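You operate a simulated robot arm through the tools that you are given. There is no shell and no other tool. Be economical: measure what you need, move in short steps, check, and stop when the job is done.

You are at the controls of a simulated robot arm. One attempt, no reset.

Task
Open the lidded pot on the short bench, sieve two scoops of its mix, then switch the sieve off.
Fine: leave the lid on the bench; steel scoop, four fifths full at least, put it back; spill a spoonful at most. Set down upright: steel scoop.

The check looks at the end state, three seconds after you hand in, the way a careful person would. Anything else that was tipped, shoved, dropped, spilled or broken makes it a failure. Lids that push on must go on centred and level and be pressed home; caps that screw on are set level and turned clockwise until they are tight.

Robot
A 7-joint arm with a two-finger parallel gripper on a trunk, on a base that drives. Base frame: it is fixed to the floor where the robot stands at the start and does not move with it; the origin is under the middle of the robot, x ahead of it, y to its left, z up; the surface under the hand at the start is at about z = 0.84. Units: m, degrees, N and s.
With the tool pointing down near the work surface it reaches from about 0.3 to 0.72 m from the robot's upright axis, wherever it stands. Its first joint turns from -166.0 to 166.0 degrees. Places, roughly: clamp lever [0.6, 0.8, 1.1]; gate lever [0.4, -0.5, 0.8]; green button [0.4, -0.3, 1]; hood lever [0.5, -0.5, 1.5]; main switch [0.4, -0.3, 0.9]; red button [0.4, -0.3, 1]; sieve switch [0.5, 0.4, 0.9]; speed switch [0.4, -0.3, 1]; steel scoop (18x8x15 cm) [0.5, 0.1, 0.9]; tap lever [0.6, -0.1, 1.2]; teal stand [0.7, 0.6, 1]; top of the short bench [0.7, 0.3, 0.8]. Payload 1.57 kg.
The tool frame sits at the grasp point between the pads (the TCP): z along the fingers, y along the line on which they close. The tips reach 0.03 m beyond it. The gripper opens to 0.08 m. The fingers are 0.017 m wide and 0.012 m thick; the gripper's body (0.04 by 0.082 m) begins 0.08 m behind the TCP.
Orientation is that of the tool frame in the base frame, as [roll, pitch, yaw] about the fixed x, y, z axes, in that order (R = Rz(yaw) Ry(pitch) Rx(roll)). With the fingers straight down and closing along the base's y, the tool's x points along the base's -x, its y along +y and its z along -z.

Tools
- The arm moves only by the tool step_arm. Its argument "moves" is a list of rows, each a list of 2 entries, a list of its own where there are three numbers: the shift along the tool's x, y, z in m, then the turn, a rotation vector about the tool's x, y, z in degrees. In form: [[[x, y, z], [wx, wy, wz]], ...]. A call has 1 to 8 rows; each row shifts and turns the commanded pose from where the row before left it, along the tool's axes as they then stand. "jaw" is the closure in counts, from 0 (fully open) to 255 (shut), set as the call begins (left out, the last holds). A row lasts 0.2 s, in which the tool goes at most 0.05 m and 8.6 degrees; a call with a longer step from one row to the next is refused whole, and so is a gripper value outside its range. A pose out of reach is approached as far as the arm can. The call stops where the force on the tool passes 80 N (or 10 N more than at its start, if that is more) or the arm is blocked; 0.2 s more then pass. Each finger travels about 0.072 m/s and halts on what it meets, pressing with about 30 N; the grip force reading is that of the motor and also rises with nothing between the fingers. The clock runs only during rows and for 0.2 s after the last one: add rows that do not move to give the fingers time. It gives the time, the measured TCP pose, the force on the tool (base axes), the opening and the grip force at its end, in the units of the frame above (readings bear some noise), with the torque about the TCP (base axes, N m) and any sound that the robot's microphone picked up.
- Cameras (640 x 400 px; columns grow to the right, rows downward): "scene" is now at [-0.0043, 0.1142, 1.4237]; the picture's right is [-0.31, -0.95, 0.00], its down [-0.51, 0.17, -0.85] and it looks along [0.80, -0.26, -0.53] (base axes); focal length 214 px, centre (320, 200). "wrist" rides on the gripper at [0.072, -0.007, -0.122] in the tool frame; the picture's right is [0.09, 1.00, 0.00], its down [-0.84, 0.08, -0.54] and it looks along [-0.54, 0.05, 0.84] (tool axes); focal length 238 px, centre (320, 200). There is no depth. A picture from a camera that has moved, and an enlarged one, comes with that camera's place and axes in the base frame and with its lens.
- get_image(camera): a new picture of that camera. It takes no simulated time.
- slide_trunk(by): slides the trunk up (or, below 0, down) by that many m; the arm and the scene camera ride with it, the base frame stays. It gives what a move gives, with no picture.
- steer(legs): drives the robot by 1 to 6 legs, each [ahead, left, turn to the left] in m, m and degrees, along the robot's own axes; the way and the turn of a leg run together, so that a leg with both is an arc; at most 1.5 m and 180 degrees a leg. The arm and the cameras ride along, it lands a little off, and it stops where it bumps. It gives what a move gives.
- head_to(pan, tilt): turns the head with the scene camera to pan (to the left, within 86 degrees either way) and tilt (down, from -29 to 69), counted from straight ahead of the robot. It gives what a move gives.
- enlarge(camera, box): a new picture of the part [left, top, right, bottom] of that camera's present view, enlarged. It takes no simulated time.
- hand_in(): hands the job in; it is judged then, once.

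Work in short steps. Places have to be worked out from the pictures, the camera data and where the tool is seen: move nearer, look again, correct. Check each grasp and each placing, and mend what went wrong. You have 120 turns and 78 pictures in all, those below and enlarged ones among them. Open the gripper and draw the arm clear of the work before you hand the job in, unless the task says otherwise; then end with one line.

The tools are called after "Call:" as name(argument=value, ...) on one line, values as JSON. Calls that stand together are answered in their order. step_arm: Moves the arm, as the interface text tells. Its arguments: {"type":"object","properties":{"moves":{"type":"array","items":{"type":"array"}},"jaw":{"type":"number"}},"required":["moves"]} The other tools are called the same way: slide_trunk (by) slides the trunk up or down; steer (legs) drives the base; head_to (pan, tilt) turns the head that bears the scene camera; get_image (camera) takes a picture; enlarge (camera, box) takes an enlarged picture of a part of a camera's view; hand_in () hands the job in.

At the start:

```text
time_s: 0.0
tcp_pos: [0.3326, 0.1912, 1.0009]
orientation: [-179.9, 0.0, -180.0]
contact_force: [0.1, -0.4, 0.8]
wrist_torque: [0.0, 0.0, 0.02]
finger_gap: 0.0801
finger_force: 0.1
trunk travel left (down, up): [-0.075, 0.04]
robot x, y, heading: [-0.0034, 0.0044, -0.1]
head pan, tilt: [-18.1, 32.2]
```

scene: 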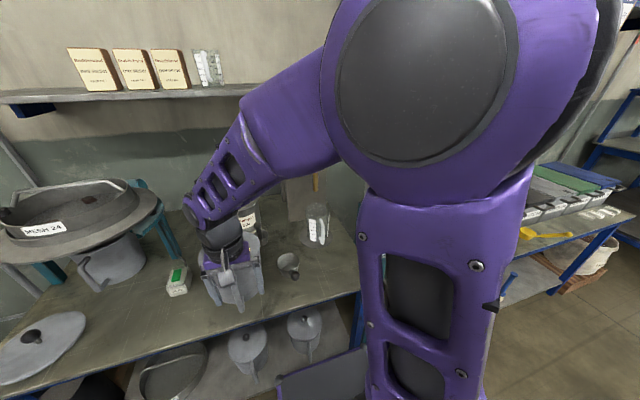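
wrist: 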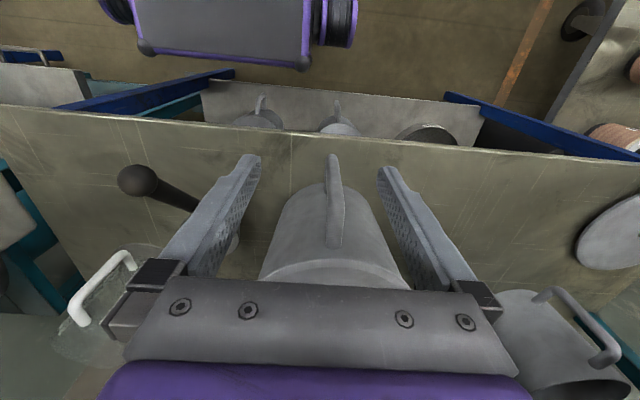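

The arm blocks much of the view; I turn the head left and look at the short bench.

Call:
head_to(pan=25, tilt=35)

Call:
get_image(camera="scene")

```text
time_s: 1.1
tcp_pos: [0.333, 0.1912, 0.998]
orientation: [-180.0, -0.3, 180.0]
contact_force: [0.7, -0.1, -0.8]
wrist_torque: [0.01, 0.01, 0.01]
finger_gap: 0.0799
finger_force: 0.1
trunk travel left (down, up): [-0.075, 0.04]
robot x, y, heading: [-0.0024, 0.0002, 0.1]
head pan, tilt: [25.0, 35.0]
```

```text
75 pictures are left
camera scene: at [-0.003, 0.1626, 1.4215], right [0.23, -0.97, 0.0], down [-0.54, -0.13, -0.83], along [0.81, 0.19, -0.55], focal length 214 px, centre (320, 200)
```

scene: 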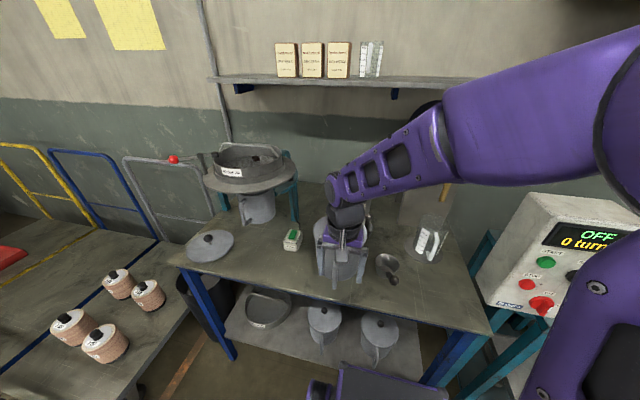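

I enlarge the bench for details.

Call:
enlarge(camera="scene", box=[170, 130, 330, 230])

Call:
enlarge(camera="scene", box=[270, 200, 480, 331])

Call:
enlarge(camera="scene", box=[160, 200, 330, 306])

```text
4.00 times, centred on (250, 180) of scene
camera zoom: at [-0.003, 0.1626, 1.4215], right [0.23, -0.97, 0.0], down [-0.54, -0.13, -0.83], along [0.81, 0.19, -0.55], focal length 858 px, centre (600, 280)
```

zoom: 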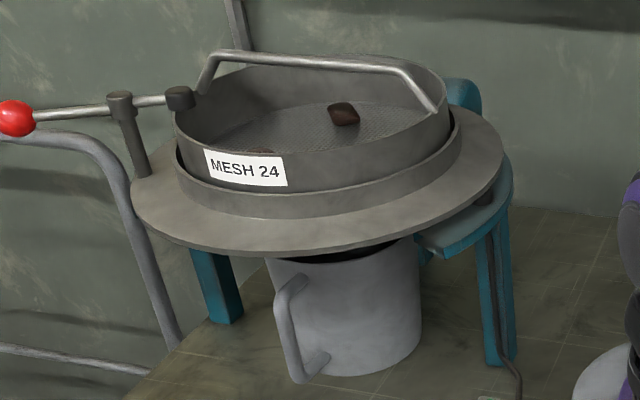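

```text
3.05 times, centred on (375, 266) of scene
camera zoom: at [-0.003, 0.1626, 1.4215], right [0.23, -0.97, 0.0], down [-0.54, -0.13, -0.83], along [0.81, 0.19, -0.55], focal length 654 px, centre (152, 0)
```

zoom: 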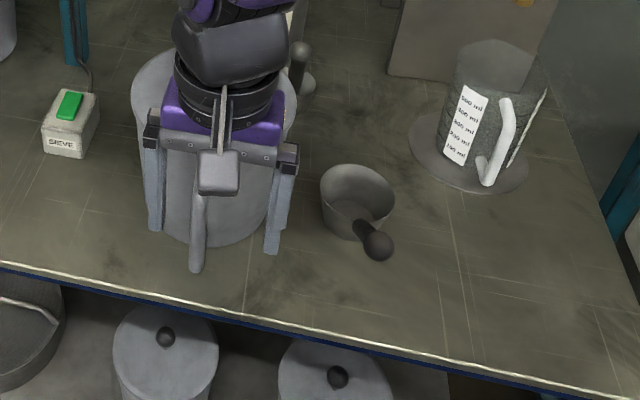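

```text
3.76 times, centred on (245, 253) of scene
camera zoom: at [-0.003, 0.1626, 1.4215], right [0.23, -0.97, 0.0], down [-0.54, -0.13, -0.83], along [0.81, 0.19, -0.55], focal length 807 px, centre (602, 0)
```

zoom: 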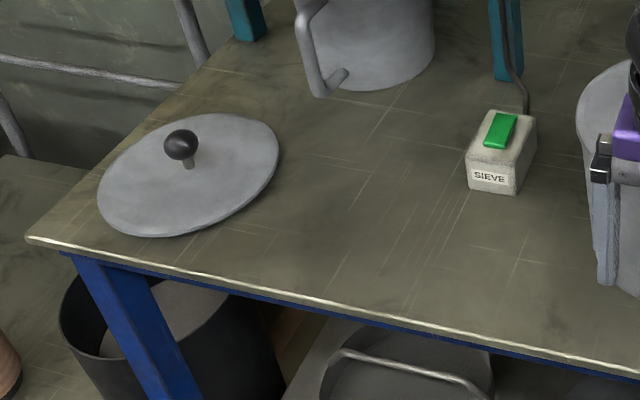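

The gripper covers the pot. I raise the tool and draw it back to the right to see the pot and scoop.

Call:
step_arm(moves=[[[0, 0, -0.05], [0, 0, 0]], [[0, 0, -0.05], [0, 0, 0]], [[0, 0, -0.05], [0, 0, 0]], [[0, -0.05, -0.02], [0, 0, 0]], [[0, -0.05, 0], [0, 0, 0]], [[0, -0.05, 0], [0, 0, 0]], [[0, -0.05, 0], [0, 0, 0]], [[0, -0.05, 0], [0, 0, 0]]])

Call:
get_image(camera="scene")

Call:
get_image(camera="wrist")

```text
refused: row 4 steps farther than a row can; nothing moved
```

```text
71 pictures are left
camera scene: at [-0.003, 0.1626, 1.4215], right [0.23, -0.97, 0.0], down [-0.54, -0.13, -0.83], along [0.81, 0.19, -0.55], focal length 214 px, centre (320, 200)
```

scene: 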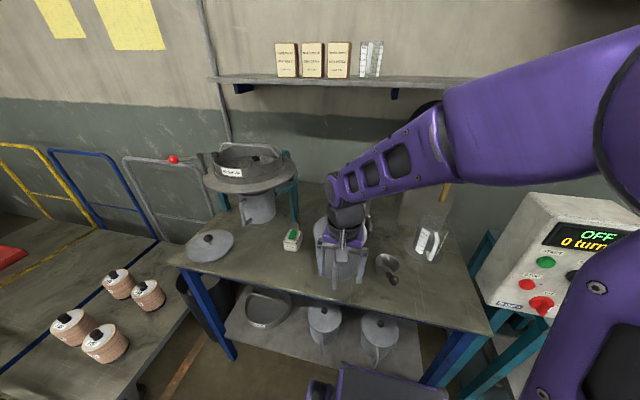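

```text
70 pictures are left
camera wrist: at [0.262, 0.1851, 1.1197], right [-0.09, 1.0, 0.0], down [0.84, 0.08, 0.54], along [0.54, 0.05, -0.84], focal length 238 px, centre (320, 200)
```

wrist: 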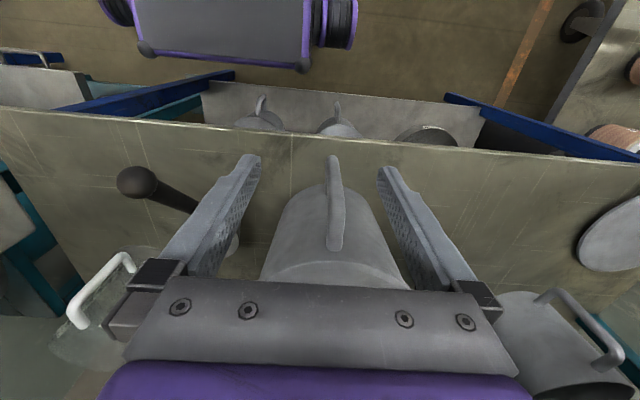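

The fourth row was too long; I redo it with legal steps.

Call:
step_arm(moves=[[[0, 0, -0.05], [0, 0, 0]], [[0, 0, -0.05], [0, 0, 0]], [[0, 0, -0.05], [0, 0, 0]], [[0, -0.049, 0], [0, 0, 0]], [[0, -0.049, 0], [0, 0, 0]], [[0, -0.049, 0], [0, 0, 0]], [[0, -0.049, 0], [0, 0, 0]], [[0, -0.049, 0], [0, 0, 0]]])

Call:
get_image(camera="scene")

```text
time_s: 2.9
tcp_pos: [0.3371, -0.0546, 1.1332]
orientation: [179.8, -2.8, 179.9]
contact_force: [0.6, -0.2, 1.2]
wrist_torque: [-0.01, 0.01, 0.01]
finger_gap: 0.0799
finger_force: 0.1
trunk travel left (down, up): [-0.075, 0.04]
robot x, y, heading: [-0.0013, 0.0033, -0.2]
head pan, tilt: [25.0, 35.0]
```

```text
69 pictures are left
camera scene: at [-0.0021, 0.1117, 1.4369], right [-0.33, -0.94, 0.0], down [-0.38, 0.13, -0.91], along [0.86, -0.3, -0.41], focal length 214 px, centre (320, 200)
```

scene: 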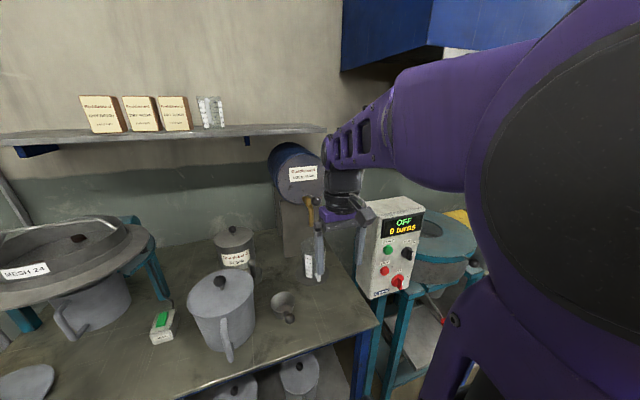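

The head follows the hand. I see two lidded vessels, so I enlarge to read the labels.

Call:
enlarge(camera="scene", box=[140, 200, 340, 375])

Call:
enlarge(camera="scene", box=[190, 130, 350, 280])

Call:
enlarge(camera="scene", box=[0, 190, 240, 340])

Call:
enlarge(camera="scene", box=[70, 80, 230, 150])

```text
2.29 times, centred on (240, 288) of scene
camera zoom: at [-0.0021, 0.1117, 1.4369], right [-0.33, -0.94, 0.0], down [-0.38, 0.13, -0.91], along [0.86, -0.3, -0.41], focal length 490 px, centre (503, 0)
```

zoom: 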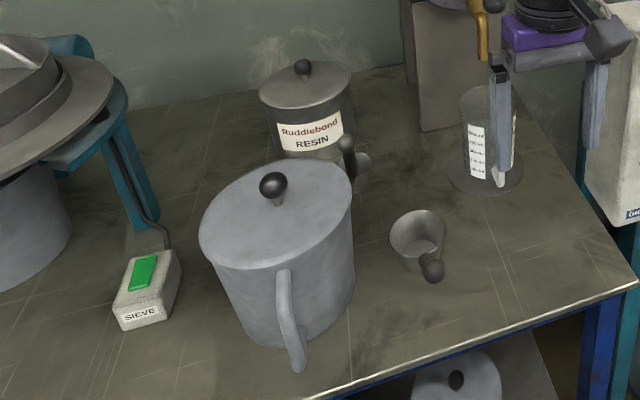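

```text
2.67 times, centred on (270, 205) of scene
camera zoom: at [-0.0021, 0.1117, 1.4369], right [-0.33, -0.94, 0.0], down [-0.38, 0.13, -0.91], along [0.86, -0.3, -0.41], focal length 572 px, centre (453, 187)
```

zoom: 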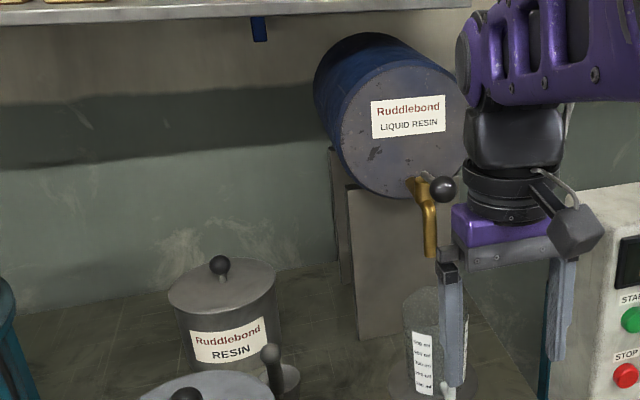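

```text
2.67 times, centred on (120, 265) of scene
camera zoom: at [-0.0021, 0.1117, 1.4369], right [-0.33, -0.94, 0.0], down [-0.38, 0.13, -0.91], along [0.86, -0.3, -0.41], focal length 572 px, centre (853, 27)
```

zoom: 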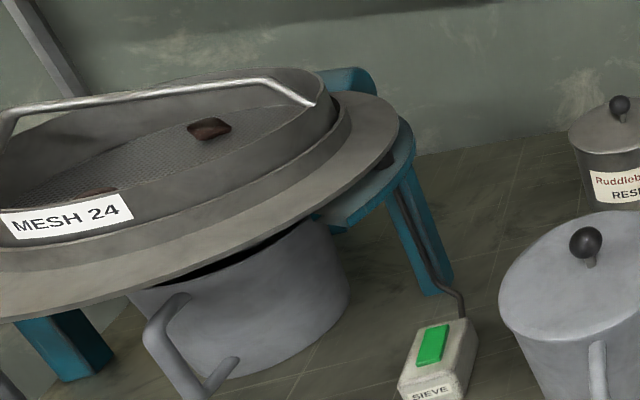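

```text
4.00 times, centred on (150, 115) of scene
camera zoom: at [-0.0021, 0.1117, 1.4369], right [-0.33, -0.94, 0.0], down [-0.38, 0.13, -0.91], along [0.86, -0.3, -0.41], focal length 858 px, centre (1000, 540)
```

zoom: 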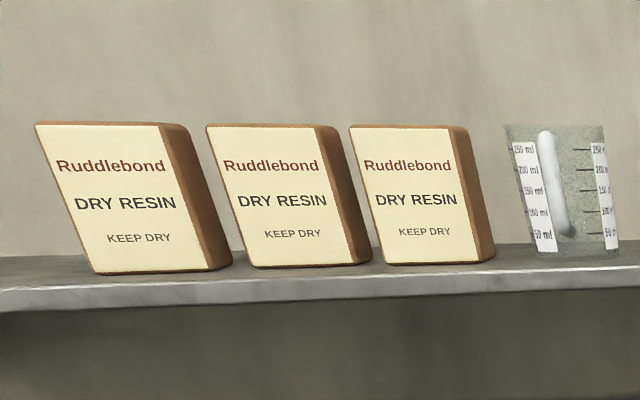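

The pot is the unlabelled grey one with the knobbed lid (front of the resin tin); the steel scoop is right of it. I bring the wrist camera above the pot for a second view.

Call:
step_arm(moves=[[[0, 0.049, 0], [0, 0, 0]], [[0, 0.049, 0], [0, 0, 0]], [[0, 0.049, 0], [0, 0, 0]], [[0, 0.049, 0], [0, 0, 0]], [[0, 0, -0.049], [0, 0, 0]], [[0, 0, -0.021], [0, 0, 0]], [[0, 0, 0], [0, 0, 0]]])

Call:
get_image(camera="wrist")

```text
time_s: 4.5
tcp_pos: [0.3328, 0.1428, 1.2178]
orientation: [-179.9, -0.3, -179.9]
contact_force: [0.4, 0.3, -0.1]
wrist_torque: [-0.01, -0.01, 0.02]
finger_gap: 0.0801
finger_force: 0.1
trunk travel left (down, up): [-0.075, 0.04]
robot x, y, heading: [0.0043, -0.001, 0.1]
head pan, tilt: [25.0, 35.0]
```

```text
64 pictures are left
camera wrist: at [0.2625, 0.1374, 1.3403], right [-0.09, 1.0, 0.0], down [0.84, 0.08, 0.54], along [0.53, 0.05, -0.84], focal length 238 px, centre (320, 200)
```

wrist: 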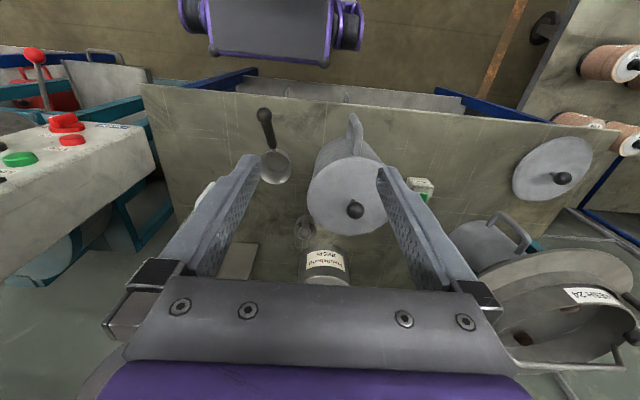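

Triangulation puts the knob at about (0.471, 0.214, 1.03). I move above it at z≈1.10 and look.

Call:
step_arm(moves=[[[-0.046, 0.018, 0], [0, 0, 0]], [[-0.046, 0.018, 0], [0, 0, 0]], [[-0.046, 0.018, 0], [0, 0, 0]], [[0, 0.017, 0.035], [0, 0, 0]], [[0, 0, 0.045], [0, 0, 0]], [[0, 0, 0.03], [0, 0, 0]], [[0, 0, 0], [0, 0, 0]]])

Call:
get_image(camera="wrist")

Call:
get_image(camera="scene")

```text
time_s: 6.1
tcp_pos: [0.4713, 0.2132, 1.111]
orientation: [180.0, 0.0, -180.0]
contact_force: [-0.6, 0.3, 0.4]
wrist_torque: [-0.02, 0.0, 0.0]
finger_gap: 0.0799
finger_force: 0.0
trunk travel left (down, up): [-0.075, 0.04]
robot x, y, heading: [-0.0001, -0.0008, 0.1]
head pan, tilt: [25.0, 35.0]
```

```text
63 pictures are left
camera wrist: at [0.3997, 0.2068, 1.2312], right [-0.09, 1.0, 0.0], down [0.84, 0.08, 0.54], along [0.54, 0.05, -0.84], focal length 238 px, centre (320, 200)
```

wrist: 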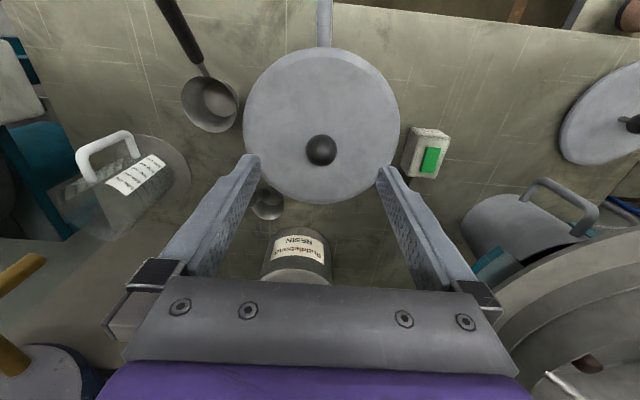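

```text
62 pictures are left
camera scene: at [-0.0094, 0.1792, 1.4195], right [0.42, -0.91, 0.0], down [-0.52, -0.24, -0.82], along [0.74, 0.35, -0.57], focal length 214 px, centre (320, 200)
```

scene: 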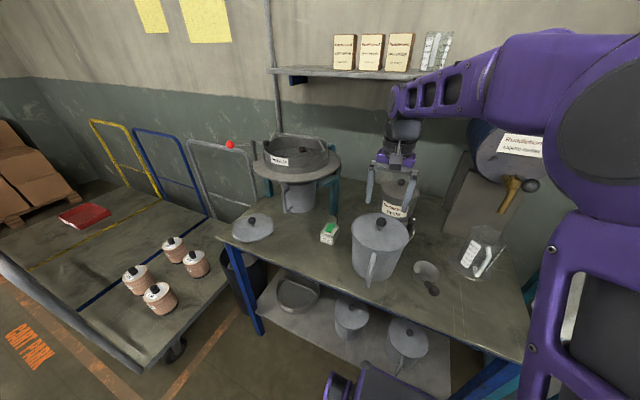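

Combining rays, the knob is near (0.480, 0.215, 1.018) with the lid at about z 0.99. I descend to TCP z 1.035 centred on it.

Call:
step_arm(moves=[[[-0.009, 0.002, 0.03], [0, 0, 0]], [[0, 0, 0.03], [0, 0, 0]], [[0, 0, 0.016], [0, 0, 0]], [[0, 0, 0], [0, 0, 0]]])

Call:
get_image(camera="wrist")

Call:
enlarge(camera="scene", box=[300, 150, 480, 300])

```text
time_s: 7.1
tcp_pos: [0.4795, 0.2154, 1.0338]
orientation: [-179.9, 0.0, -180.0]
contact_force: [-0.1, -0.8, 0.2]
wrist_torque: [0.04, -0.03, 0.02]
finger_gap: 0.0798
finger_force: 0.0
trunk travel left (down, up): [-0.075, 0.04]
robot x, y, heading: [0.0023, 0.0029, 0.2]
head pan, tilt: [25.0, 35.0]
```

```text
61 pictures are left
camera wrist: at [0.4087, 0.2099, 1.1553], right [-0.09, 1.0, 0.0], down [0.84, 0.08, 0.54], along [0.54, 0.05, -0.84], focal length 238 px, centre (320, 200)
```

wrist: 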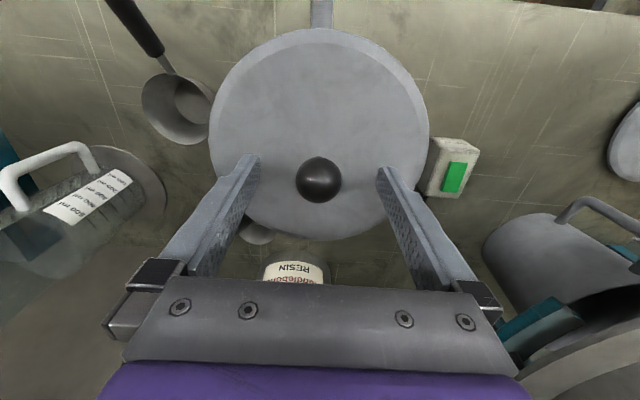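

```text
2.67 times, centred on (390, 225) of scene
camera zoom: at [-0.0095, 0.1792, 1.4195], right [0.42, -0.91, 0.0], down [-0.52, -0.24, -0.82], along [0.74, 0.35, -0.57], focal length 572 px, centre (133, 133)
```

zoom: 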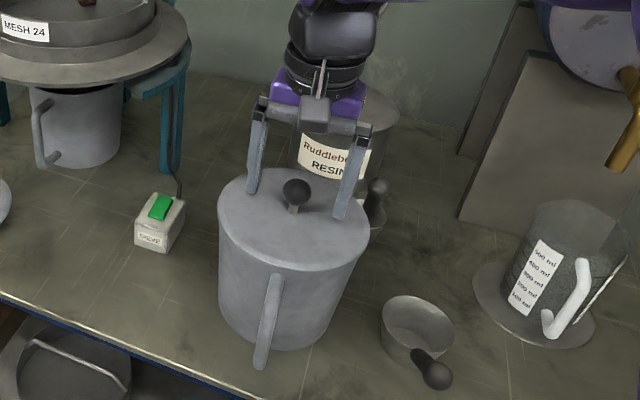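

The knob is centred between the fingers, at a height between TCP and tips. I close on it.

Call:
step_arm(moves=[[[-0.002, 0, 0], [0, 0, 0]], [[0, 0, 0], [0, 0, 0]], [[0, 0, 0], [0, 0, 0]], [[0, 0, 0], [0, 0, 0]], [[0, 0, 0], [0, 0, 0]]], jaw=255)

Call:
step_arm(moves=[[[0, 0, -0.01], [0, 0, 0]], [[0, 0, -0.01], [0, 0, 0]], [[0, 0, -0.02], [0, 0, 0]], [[0, 0, -0.02], [0, 0, 0]]])

Call:
get_image(camera="scene")

```text
time_s: 8.3
tcp_pos: [0.4814, 0.217, 1.0336]
orientation: [180.0, -0.1, -180.0]
contact_force: [-0.5, 0.8, -0.6]
wrist_torque: [0.0, 0.02, 0.01]
finger_gap: 0.0287
finger_force: 30.5
trunk travel left (down, up): [-0.075, 0.04]
robot x, y, heading: [0.0009, 0.0003, -0.1]
head pan, tilt: [25.0, 35.0]
heard: snap
```

```text
time_s: 9.3
tcp_pos: [0.4819, 0.215, 1.0932]
orientation: [180.0, 0.0, 180.0]
contact_force: [-0.6, 0.6, -0.5]
wrist_torque: [-0.05, -0.02, 0.01]
finger_gap: 0.0286
finger_force: 30.0
trunk travel left (down, up): [-0.075, 0.04]
robot x, y, heading: [-0.0006, -0.0012, -0.0]
head pan, tilt: [25.0, 35.0]
```

```text
59 pictures are left
camera scene: at [-0.0094, 0.1792, 1.4194], right [0.42, -0.91, 0.0], down [-0.52, -0.24, -0.82], along [0.74, 0.35, -0.57], focal length 214 px, centre (320, 200)
```

scene: 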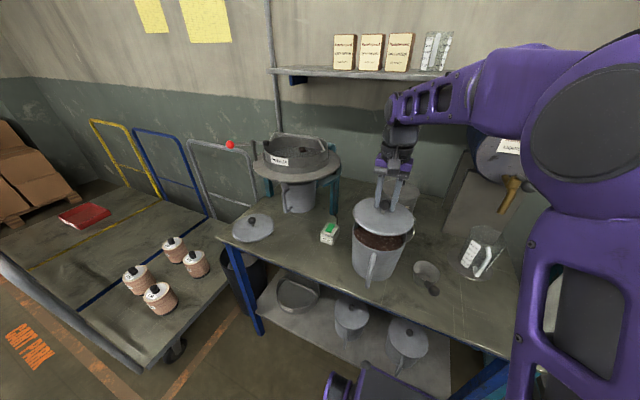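

The lid is off, held by the knob. There is free bench between the switch and the other lid near (0.44, 0.51); I carry it there at height.

Call:
step_arm(moves=[[[0, 0, -0.02], [0, 0, 0]], [[0.005, 0.049, 0], [0, 0, 0]], [[0.005, 0.049, 0], [0, 0, 0]], [[0.005, 0.049, 0], [0, 0, 0]], [[0.008, 0.049, 0], [0, 0, 0]], [[0.008, 0.049, 0], [0, 0, 0]], [[0.01, 0.048, 0], [0, 0, 0]], [[0, 0, 0], [0, 0, 0]]])

Call:
get_image(camera="scene")

Call:
get_image(camera="wrist")

```text
time_s: 11.1
tcp_pos: [0.4374, 0.508, 1.1121]
orientation: [-179.8, -0.2, -180.0]
contact_force: [-0.4, 1.5, -0.9]
wrist_torque: [-0.05, 0.06, 0.01]
finger_gap: 0.0284
finger_force: 29.4
trunk travel left (down, up): [-0.075, 0.04]
robot x, y, heading: [-0.0011, 0.0016, -0.1]
head pan, tilt: [25.0, 35.0]
```

```text
58 pictures are left
camera scene: at [-0.0092, 0.1798, 1.4194], right [0.42, -0.91, 0.0], down [-0.52, -0.24, -0.82], along [0.74, 0.35, -0.57], focal length 214 px, centre (320, 200)
```

scene: 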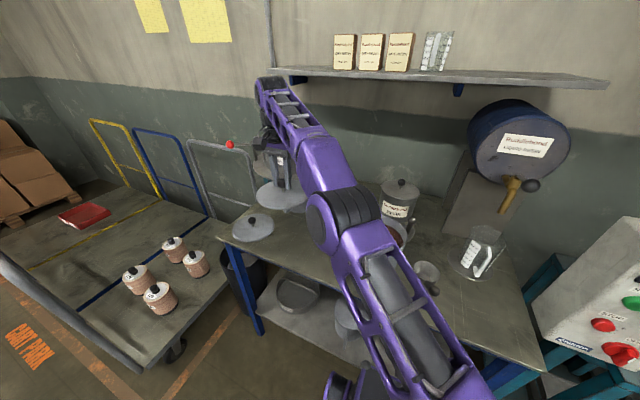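

```text
57 pictures are left
camera wrist: at [0.3663, 0.5022, 1.2325], right [-0.09, 1.0, 0.0], down [0.84, 0.08, 0.54], along [0.54, 0.05, -0.84], focal length 238 px, centre (320, 200)
```

wrist: 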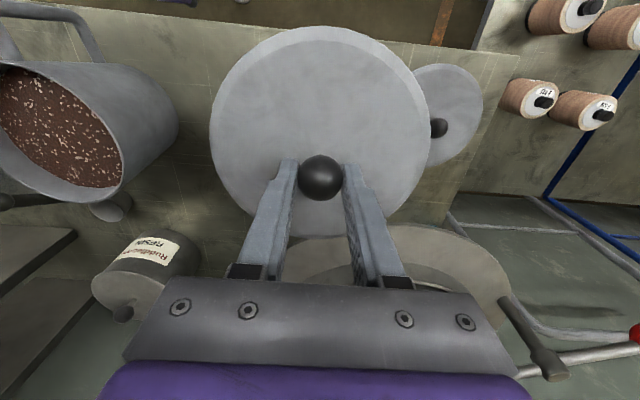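

The lid is level and clear of the sieve plate. I lower toward the bench, first to about z 0.93.

Call:
step_arm(moves=[[[0.002, 0.01, 0.03], [0, 0, 0]], [[0, 0, 0.045], [0, 0, 0]], [[0, 0, 0.045], [0, 0, 0]], [[0, 0, 0.045], [0, 0, 0]], [[0, 0, 0.015], [0, 0, 0]], [[0, 0, 0], [0, 0, 0]]])

Call:
enlarge(camera="scene", box=[220, 130, 340, 280])

Call:
get_image(camera="wrist")

```text
time_s: 12.5
tcp_pos: [0.4399, 0.5166, 0.9351]
orientation: [180.0, 0.0, -180.0]
contact_force: [-0.1, 0.6, -1.4]
wrist_torque: [0.01, 0.02, 0.0]
finger_gap: 0.0288
finger_force: 30.6
trunk travel left (down, up): [-0.075, 0.04]
robot x, y, heading: [-0.0011, 0.0, -0.1]
head pan, tilt: [25.0, 35.0]
```

```text
2.67 times, centred on (280, 205) of scene
camera zoom: at [-0.0094, 0.1793, 1.4194], right [0.42, -0.91, 0.0], down [-0.52, -0.24, -0.82], along [0.74, 0.35, -0.57], focal length 572 px, centre (427, 187)
```

zoom: 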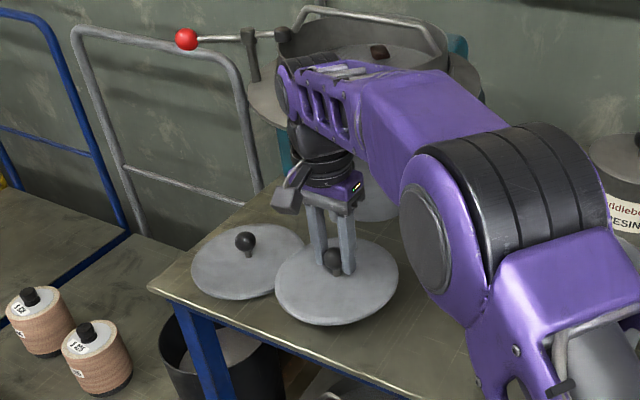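

```text
55 pictures are left
camera wrist: at [0.3687, 0.5112, 1.0553], right [-0.09, 1.0, 0.0], down [0.84, 0.08, 0.54], along [0.54, 0.05, -0.84], focal length 238 px, centre (320, 200)
```

wrist: 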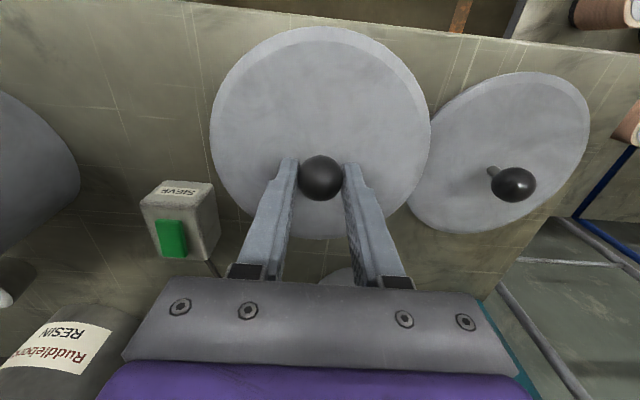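

The other lid's edge is close at y≈0.597 and the bench front edge at x≈0.35. I shift the target to (0.452, 0.500) and lower gently.

Call:
step_arm(moves=[[[-0.012, -0.017, 0.0], [0, 0, 0]], [[0, 0, 0.015], [0, 0, 0]], [[0, 0, 0.01], [0, 0, 0]], [[0, 0, 0.01], [0, 0, 0]], [[0, 0, 0], [0, 0, 0]]])

Call:
enlarge(camera="scene", box=[220, 180, 340, 280])

```text
time_s: 13.7
tcp_pos: [0.4502, 0.5017, 0.8993]
orientation: [180.0, 0.0, 180.0]
contact_force: [1.0, 0.1, -1.2]
wrist_torque: [-0.03, -0.02, 0.04]
finger_gap: 0.0287
finger_force: 29.6
trunk travel left (down, up): [-0.075, 0.04]
robot x, y, heading: [0.0008, -0.0018, -0.2]
head pan, tilt: [25.0, 35.0]
```

```text
4.00 times, centred on (280, 230) of scene
camera zoom: at [-0.0094, 0.1793, 1.4194], right [0.42, -0.91, 0.0], down [-0.52, -0.24, -0.82], along [0.74, 0.35, -0.57], focal length 858 px, centre (480, 80)
```

zoom: 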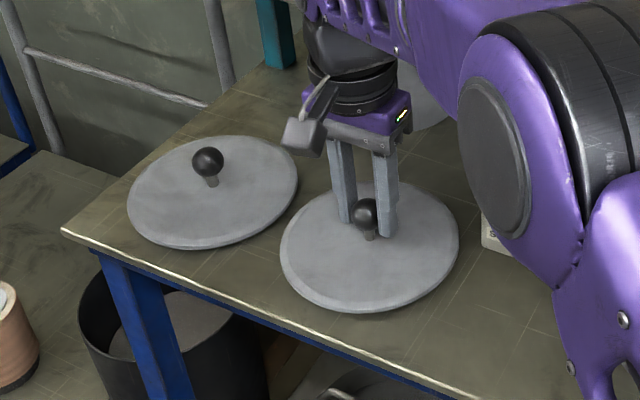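

Still not touching; I go down in small steps until the force rises.

Call:
step_arm(moves=[[[0, 0, 0.004], [0, 0, 0]], [[0, 0, 0.004], [0, 0, 0]], [[0, 0, 0], [0, 0, 0]]])

Call:
step_arm(moves=[[[0, 0, 0.003], [0, 0, 0]], [[0, 0, 0.003], [0, 0, 0]], [[0, 0, 0], [0, 0, 0]]])

```text
time_s: 14.5
tcp_pos: [0.45, 0.5024, 0.8952]
orientation: [179.6, 0.4, 180.0]
contact_force: [-0.3, -3.7, 24.6]
wrist_torque: [-0.12, 0.32, -0.03]
finger_gap: 0.0287
finger_force: 30.0
trunk travel left (down, up): [-0.075, 0.04]
robot x, y, heading: [0.0002, 0.0017, 0.2]
head pan, tilt: [25.0, 35.0]
```

```text
time_s: 15.3
tcp_pos: [0.4505, 0.5023, 0.8908]
orientation: [179.6, 0.4, -179.9]
contact_force: [-0.1, -3.3, 38.7]
wrist_torque: [-0.07, -0.02, 0.04]
finger_gap: 0.0284
finger_force: 30.3
trunk travel left (down, up): [-0.075, 0.04]
robot x, y, heading: [-0.0019, 0.0005, -0.2]
head pan, tilt: [25.0, 35.0]
```

The lid is on the bench (38 N). I ease up a few mm, open, and lift clear.

Call:
step_arm(moves=[[[0, 0, -0.005], [0, 0, 0]], [[0, 0, -0.003], [0, 0, 0]], [[0, 0, 0], [0, 0, 0]]])

Call:
step_arm(moves=[[[0, 0, 0], [0, 0, 0]], [[0, 0, 0], [0, 0, 0]], [[0, 0, 0], [0, 0, 0]], [[0, 0, -0.03], [0, 0, 0]], [[0, 0, -0.045], [0, 0, 0]], [[0, 0, -0.045], [0, 0, 0]], [[0, 0, -0.045], [0, 0, 0]], [[0, 0, -0.04], [0, 0, 0]]], jaw=120)

Call:
get_image(camera="wrist")

```text
time_s: 16.1
tcp_pos: [0.4509, 0.4998, 0.8922]
orientation: [-179.9, -0.1, 180.0]
contact_force: [4.0, 1.3, 7.5]
wrist_torque: [0.09, -0.36, 0.02]
finger_gap: 0.0285
finger_force: 30.0
trunk travel left (down, up): [-0.075, 0.04]
robot x, y, heading: [0.0005, 0.0017, -0.0]
head pan, tilt: [25.0, 35.0]
```

```text
time_s: 17.9
tcp_pos: [0.4484, 0.5003, 1.0985]
orientation: [-180.0, 0.0, -180.0]
contact_force: [-0.5, -0.4, -0.2]
wrist_torque: [0.0, 0.0, -0.04]
finger_gap: 0.0423
finger_force: 0.1
trunk travel left (down, up): [-0.075, 0.04]
robot x, y, heading: [-0.004, -0.0019, -0.1]
head pan, tilt: [25.0, 35.0]
```

```text
53 pictures are left
camera wrist: at [0.377, 0.4949, 1.2193], right [-0.09, 1.0, 0.0], down [0.84, 0.08, 0.54], along [0.54, 0.05, -0.84], focal length 238 px, centre (320, 200)
```

wrist: 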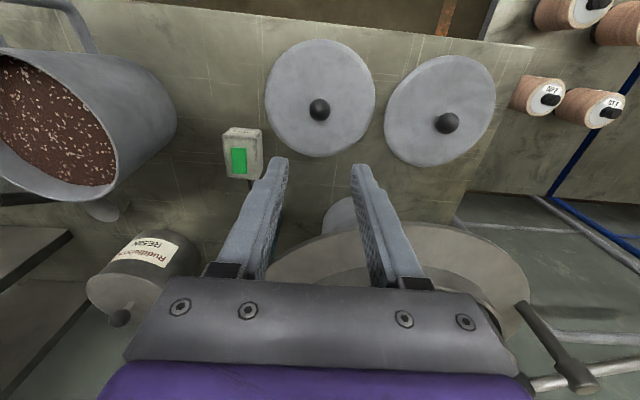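

Lid is flat with clearance. Next I check the sieve and clamp: I raise and draw back for a look.

Call:
step_arm(moves=[[[0.03, 0, -0.04], [0, 0, 0]], [[0.03, 0, -0.04], [0, 0, 0]], [[0.03, 0, -0.04], [0, 0, 0]], [[0.03, -0.02, -0.03], [0, 0, 0]], [[0, -0.04, -0.02], [0, 0, 0]], [[0, 0, 0], [0, 0, 0]]])

Call:
get_image(camera="wrist")

Call:
get_image(camera="scene")

```text
time_s: 19.3
tcp_pos: [0.3421, 0.4405, 1.2498]
orientation: [-180.0, 0.0, -179.9]
contact_force: [0.4, -0.3, 0.8]
wrist_torque: [0.03, -0.01, -0.01]
finger_gap: 0.0423
finger_force: 0.0
out of reach, approached as far as the arm can: row 3
trunk travel left (down, up): [-0.075, 0.04]
robot x, y, heading: [0.0004, -0.0039, 0.1]
head pan, tilt: [25.0, 35.0]
```

```text
52 pictures are left
camera wrist: at [0.2714, 0.4341, 1.3701], right [-0.09, 1.0, 0.0], down [0.84, 0.08, 0.54], along [0.54, 0.05, -0.84], focal length 238 px, centre (320, 200)
```

wrist: 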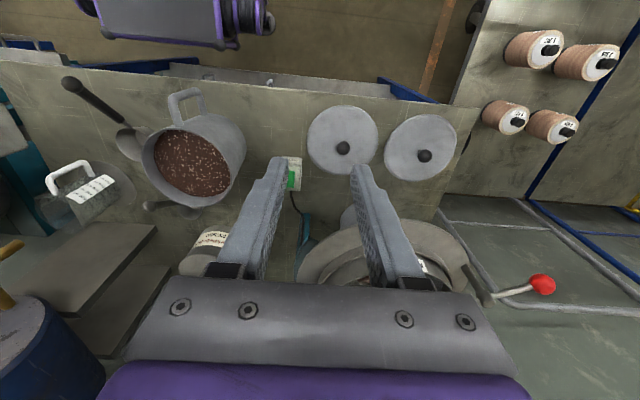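

```text
51 pictures are left
camera scene: at [-0.0096, 0.1789, 1.4195], right [0.42, -0.91, 0.0], down [-0.52, -0.24, -0.82], along [0.74, 0.35, -0.57], focal length 214 px, centre (320, 200)
```

scene: 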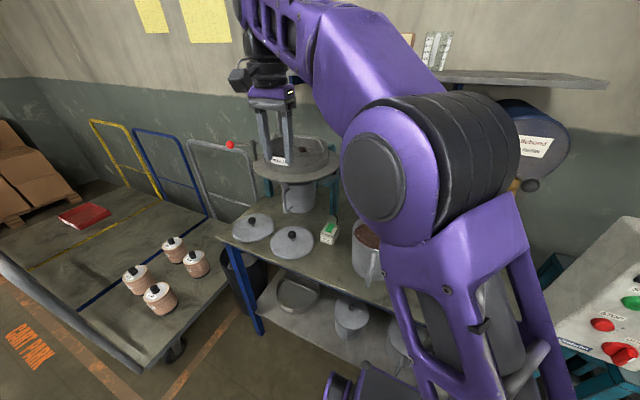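

I zoom on the clamp lever and the sieve from the scene camera.

Call:
enlarge(camera="scene", box=[210, 110, 350, 220])

Call:
enlarge(camera="wrist", box=[100, 60, 320, 240])

```text
3.64 times, centred on (280, 165) of scene
camera zoom: at [-0.0096, 0.1789, 1.4195], right [0.42, -0.91, 0.0], down [-0.52, -0.24, -0.82], along [0.74, 0.35, -0.57], focal length 780 px, centre (466, 327)
```

zoom: 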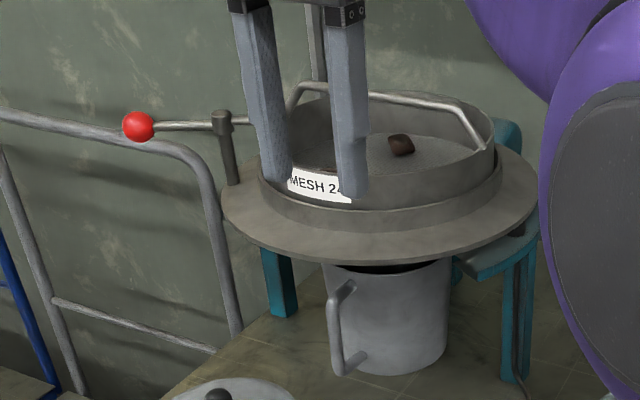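

```text
2.22 times, centred on (210, 150) of wrist
camera zoom: at [0.2714, 0.4341, 1.3701], right [-0.09, 1.0, 0.0], down [0.84, 0.08, 0.54], along [0.54, 0.05, -0.84], focal length 530 px, centre (564, 311)
```

zoom: 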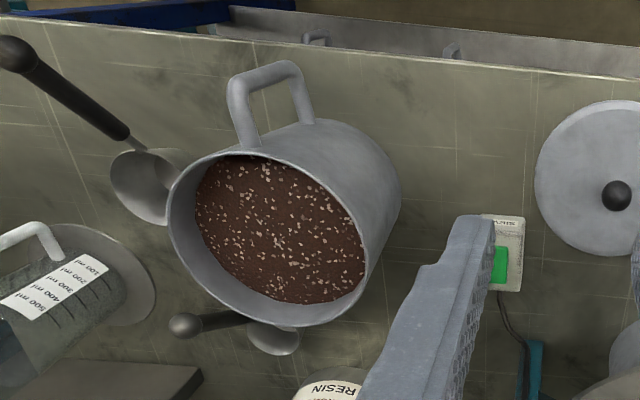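

The clamp lever lies across the sieve rim, so it looks engaged. The sieve centre (~0.65, 0.6) is beyond comfortable reach, so I strafe left 0.33 m, keeping everything else within reach.

Call:
steer(legs=[[0, 0.33, 0]])

Call:
get_image(camera="scene")

Call:
get_image(camera="wrist")

```text
time_s: 23.1
tcp_pos: [0.3421, 0.7724, 1.2491]
orientation: [179.9, -0.1, -180.0]
contact_force: [0.1, 0.9, 0.0]
wrist_torque: [0.02, 0.01, -0.04]
finger_gap: 0.0421
finger_force: 0.1
trunk travel left (down, up): [-0.075, 0.04]
robot x, y, heading: [0.0003, 0.3326, 0.2]
head pan, tilt: [25.0, 35.0]
```

```text
48 pictures are left
camera scene: at [-0.0101, 0.5106, 1.4195], right [0.42, -0.91, 0.0], down [-0.52, -0.24, -0.82], along [0.74, 0.35, -0.57], focal length 214 px, centre (320, 200)
```

scene: 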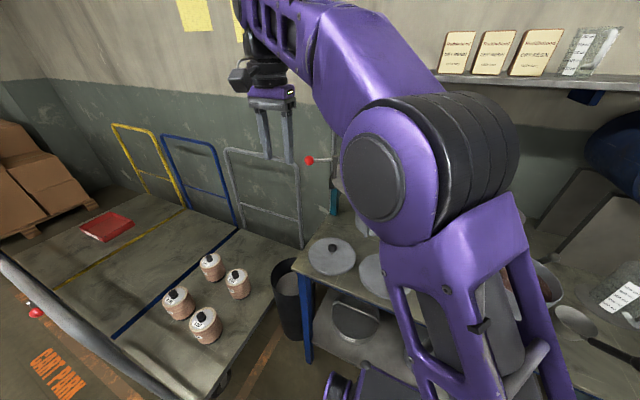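

```text
47 pictures are left
camera wrist: at [0.2706, 0.7665, 1.3699], right [-0.09, 1.0, 0.0], down [0.84, 0.08, 0.54], along [0.54, 0.05, -0.84], focal length 238 px, centre (320, 200)
```

wrist: 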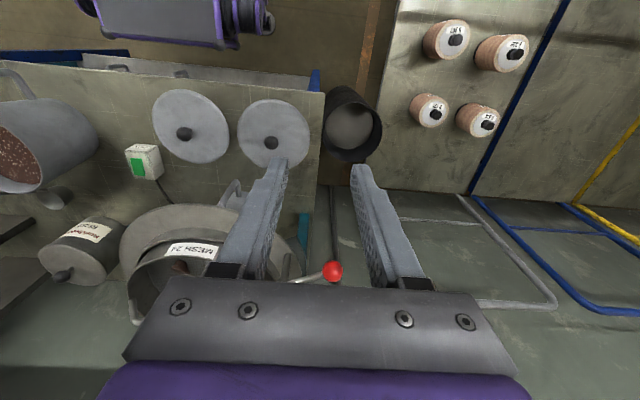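

Switch button works out at about (0.529, 0.389, 0.89). I close the fingers and move over it.

Call:
step_arm(moves=[[[0, -0.049, 0], [0, 0, 0]], [[0, -0.049, 0], [0, 0, 0]], [[0, -0.049, 0], [0, 0, 0]], [[0, -0.049, 0], [0, 0, 0]], [[0, -0.049, 0], [0, 0, 0]], [[0, -0.049, 0], [0, 0, 0]], [[0, -0.049, 0], [0, 0, 0]], [[0, -0.04, 0], [0, 0, 0]]], jaw=255)

Call:
step_arm(moves=[[[-0.035, 0, 0.03], [0, 0, 0]], [[-0.035, 0, 0.03], [0, 0, 0]], [[-0.035, 0, 0.03], [0, 0, 0]], [[-0.035, 0, 0.03], [0, 0, 0]], [[-0.03, 0, 0.035], [0, 0, 0]], [[0, 0, 0.045], [0, 0, 0]], [[0, 0, 0], [0, 0, 0]]])

Call:
get_image(camera="wrist")

Call:
get_image(camera="scene")

```text
time_s: 24.9
tcp_pos: [0.3416, 0.3918, 1.2489]
orientation: [-180.0, -0.5, -179.9]
contact_force: [0.4, -0.2, -0.2]
wrist_torque: [0.01, -0.01, -0.02]
finger_gap: 0.0001
finger_force: 22.5
trunk travel left (down, up): [-0.075, 0.04]
robot x, y, heading: [-0.0025, 0.3307, 0.2]
head pan, tilt: [25.0, 35.0]
```

```text
time_s: 26.5
tcp_pos: [0.513, 0.3918, 1.0466]
orientation: [-179.9, -0.1, -179.8]
contact_force: [-0.1, 0.8, 0.0]
wrist_torque: [-0.01, 0.0, 0.03]
finger_gap: 0.0002
finger_force: 21.2
trunk travel left (down, up): [-0.075, 0.04]
robot x, y, heading: [-0.0017, 0.33, -0.1]
head pan, tilt: [25.0, 35.0]
```

```text
46 pictures are left
camera wrist: at [0.4421, 0.3854, 1.168], right [-0.09, 1.0, 0.0], down [0.84, 0.08, 0.54], along [0.54, 0.05, -0.84], focal length 238 px, centre (320, 200)
```

wrist: 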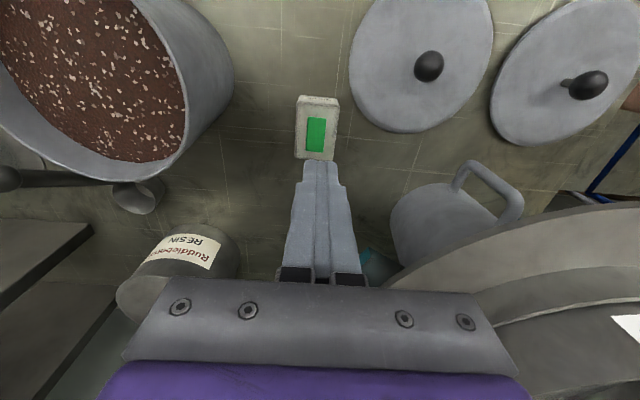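

```text
45 pictures are left
camera scene: at [-0.0101, 0.5106, 1.4195], right [0.42, -0.91, 0.0], down [-0.52, -0.24, -0.82], along [0.74, 0.35, -0.57], focal length 214 px, centre (320, 200)
```

scene: 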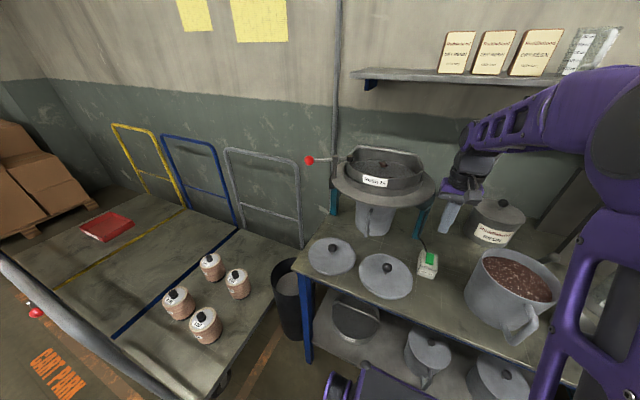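

I enlarge the switch and the sieve for detail.

Call:
enlarge(camera="scene", box=[395, 230, 475, 290])

Call:
enlarge(camera="scene", box=[295, 130, 445, 240])

Call:
enlarge(camera="wrist", box=[270, 80, 370, 170])

```text
6.67 times, centred on (435, 260) of scene
camera zoom: at [-0.0101, 0.5106, 1.4195], right [0.42, -0.91, 0.0], down [-0.52, -0.24, -0.82], along [0.74, 0.35, -0.57], focal length 1430 px, centre (-447, -200)
```

zoom: 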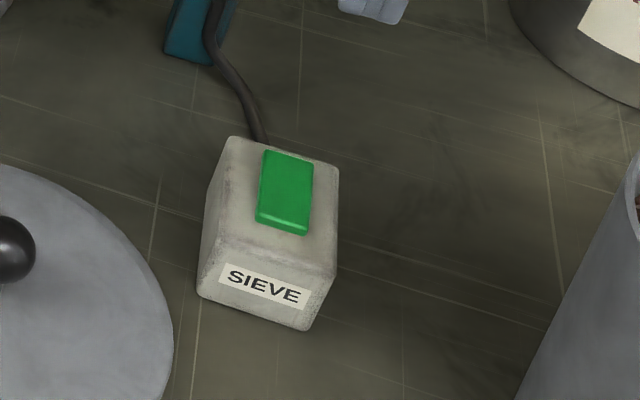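

```text
3.64 times, centred on (370, 185) of scene
camera zoom: at [-0.0101, 0.5106, 1.4195], right [0.42, -0.91, 0.0], down [-0.52, -0.24, -0.82], along [0.74, 0.35, -0.57], focal length 780 px, centre (138, 254)
```

zoom: 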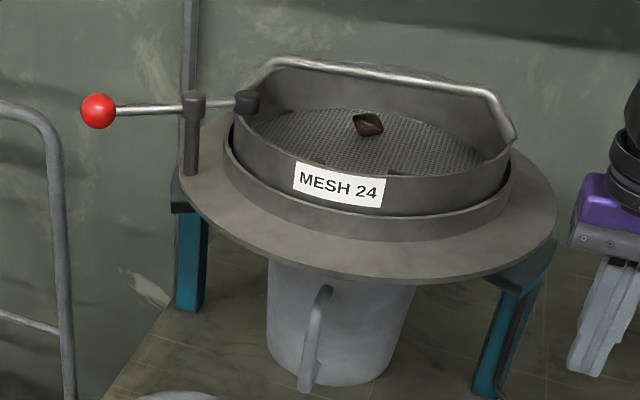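

```text
4.44 times, centred on (320, 125) of wrist
camera zoom: at [0.4421, 0.3854, 1.168], right [-0.09, 1.0, 0.0], down [0.84, 0.08, 0.54], along [0.54, 0.05, -0.84], focal length 1059 px, centre (320, 533)
```

zoom: 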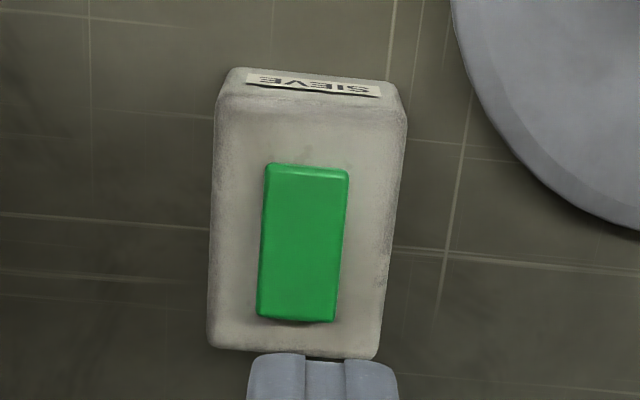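

The rocker spans x 0.511–0.549 with its near end raised. I lower onto the near end at x≈0.517.

Call:
step_arm(moves=[[[-0.003, -0.003, 0.04], [0, 0, 0]], [[0, 0, 0.04], [0, 0, 0]], [[0, 0, 0.026], [0, 0, 0]], [[0, 0, 0], [0, 0, 0]]])

Call:
step_arm(moves=[[[0, 0, 0.005], [0, 0, 0]], [[0, 0, 0.005], [0, 0, 0]], [[0, 0, 0.004], [0, 0, 0]], [[0, 0, 0], [0, 0, 0]]])

Call:
get_image(camera="wrist")

```text
time_s: 27.5
tcp_pos: [0.5148, 0.3877, 0.9417]
orientation: [180.0, 0.0, -179.9]
contact_force: [0.6, 0.6, -0.7]
wrist_torque: [-0.01, 0.02, -0.02]
finger_gap: 0.0
finger_force: 21.6
trunk travel left (down, up): [-0.075, 0.04]
robot x, y, heading: [-0.0037, 0.3302, -0.0]
head pan, tilt: [25.0, 35.0]
```

```text
time_s: 28.5
tcp_pos: [0.5172, 0.3864, 0.9283]
orientation: [-180.0, 0.0, -179.9]
contact_force: [0.4, -0.2, -0.9]
wrist_torque: [-0.02, -0.01, 0.0]
finger_gap: 0.0
finger_force: 21.7
trunk travel left (down, up): [-0.075, 0.04]
robot x, y, heading: [0.0009, 0.332, 0.5]
head pan, tilt: [25.0, 35.0]
```

```text
41 pictures are left
camera wrist: at [0.4452, 0.3818, 1.0497], right [-0.09, 1.0, 0.0], down [0.84, 0.08, 0.54], along [0.54, 0.05, -0.84], focal length 238 px, centre (320, 200)
```

wrist: 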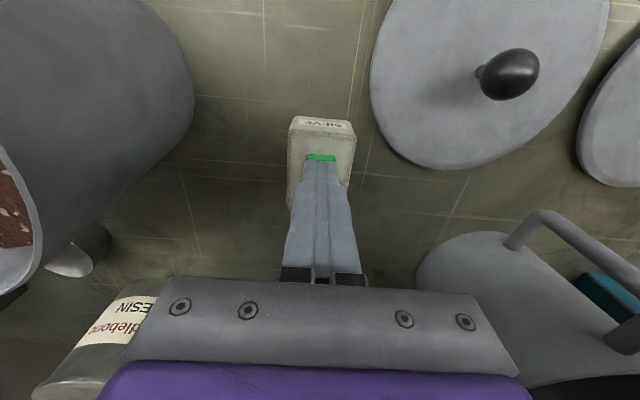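

Almost touching. I continue in 4 mm steps, listening.

Call:
step_arm(moves=[[[0, 0, 0.004], [0, 0, 0]], [[0, 0, 0.004], [0, 0, 0]], [[0, 0, 0], [0, 0, 0]]])

Call:
step_arm(moves=[[[0, 0, 0.003], [0, 0, 0]], [[0, 0, 0.003], [0, 0, 0]], [[0, 0, 0], [0, 0, 0]]])

```text
time_s: 29.3
tcp_pos: [0.5165, 0.3873, 0.9236]
orientation: [179.9, 0.3, -179.9]
contact_force: [-3.2, 1.0, 26.6]
wrist_torque: [0.06, -0.1, -0.12]
finger_gap: 0.0
finger_force: 21.0
trunk travel left (down, up): [-0.075, 0.04]
robot x, y, heading: [-0.0017, 0.3309, 0.3]
head pan, tilt: [25.0, 35.0]
```

```text
time_s: 30.1
tcp_pos: [0.5158, 0.3861, 0.9222]
orientation: [179.9, 1.0, -179.8]
contact_force: [-9.3, 3.7, 69.8]
wrist_torque: [0.02, -0.36, -0.06]
finger_gap: 0.0
finger_force: 21.0
trunk travel left (down, up): [-0.075, 0.04]
robot x, y, heading: [-0.0014, 0.3316, -0.0]
head pan, tilt: [25.0, 35.0]
```

70 N and no click, so this end seems to be already down. I lift and try the far end (x≈0.543).

Call:
step_arm(moves=[[[0, 0, -0.01], [0, 0, 0]], [[0, 0, -0.01], [0, 0, 0]], [[0, 0, -0.01], [0, 0, 0]], [[-0.026, 0.002, 0], [0, 0, 0]], [[0, 0, 0], [0, 0, 0]]])

Call:
enlarge(camera="wrist", box=[250, 80, 390, 180])

Call:
enlarge(camera="scene", box=[395, 230, 475, 290])

```text
time_s: 31.3
tcp_pos: [0.5411, 0.389, 0.9457]
orientation: [-179.9, 0.0, -179.9]
contact_force: [-1.1, -0.2, 0.3]
wrist_torque: [0.0, 0.0, 0.04]
finger_gap: 0.0
finger_force: 21.2
trunk travel left (down, up): [-0.075, 0.04]
robot x, y, heading: [-0.0009, 0.3317, 0.3]
head pan, tilt: [25.0, 35.0]
```

```text
4.00 times, centred on (320, 130) of wrist
camera zoom: at [0.4695, 0.3837, 1.0669], right [-0.09, 1.0, 0.0], down [0.84, 0.08, 0.54], along [0.54, 0.05, -0.84], focal length 953 px, centre (320, 480)
```

zoom: 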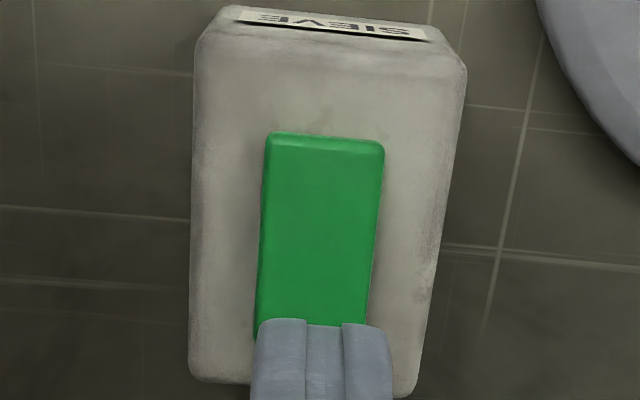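

```text
6.67 times, centred on (435, 260) of scene
camera zoom: at [-0.01, 0.5106, 1.4194], right [0.42, -0.91, 0.0], down [-0.52, -0.24, -0.82], along [0.74, 0.35, -0.57], focal length 1430 px, centre (-447, -200)
```

zoom: 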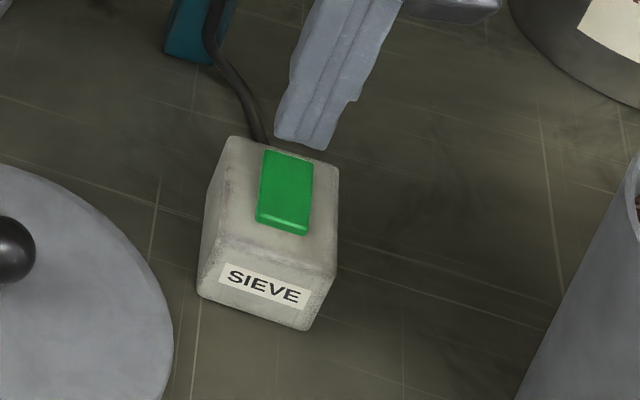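

The rocker is unchanged. I press the far end in small steps.

Call:
step_arm(moves=[[[0, 0, 0.008], [0, 0, 0]], [[0, 0, 0.008], [0, 0, 0]], [[0, 0, 0.004], [0, 0, 0]], [[0, 0, 0], [0, 0, 0]]])

Call:
step_arm(moves=[[[0, 0, 0.003], [0, 0, 0]], [[0, 0, 0.003], [0, 0, 0]], [[0, 0, 0], [0, 0, 0]]])

```text
time_s: 32.3
tcp_pos: [0.5405, 0.3889, 0.9242]
orientation: [180.0, -0.1, -179.9]
contact_force: [0.2, 0.5, 2.0]
wrist_torque: [-0.01, 0.0, 0.02]
finger_gap: 0.0001
finger_force: 21.2
trunk travel left (down, up): [-0.075, 0.04]
robot x, y, heading: [0.0009, 0.3318, 0.2]
head pan, tilt: [25.0, 35.0]
```

```text
time_s: 33.1
tcp_pos: [0.5399, 0.389, 0.9232]
orientation: [179.9, 0.5, -179.8]
contact_force: [-3.1, -0.2, 42.5]
wrist_torque: [-0.02, 0.47, -0.12]
finger_gap: 0.0
finger_force: 20.9
trunk travel left (down, up): [-0.075, 0.04]
robot x, y, heading: [-0.0001, 0.3301, -0.1]
head pan, tilt: [25.0, 35.0]
```

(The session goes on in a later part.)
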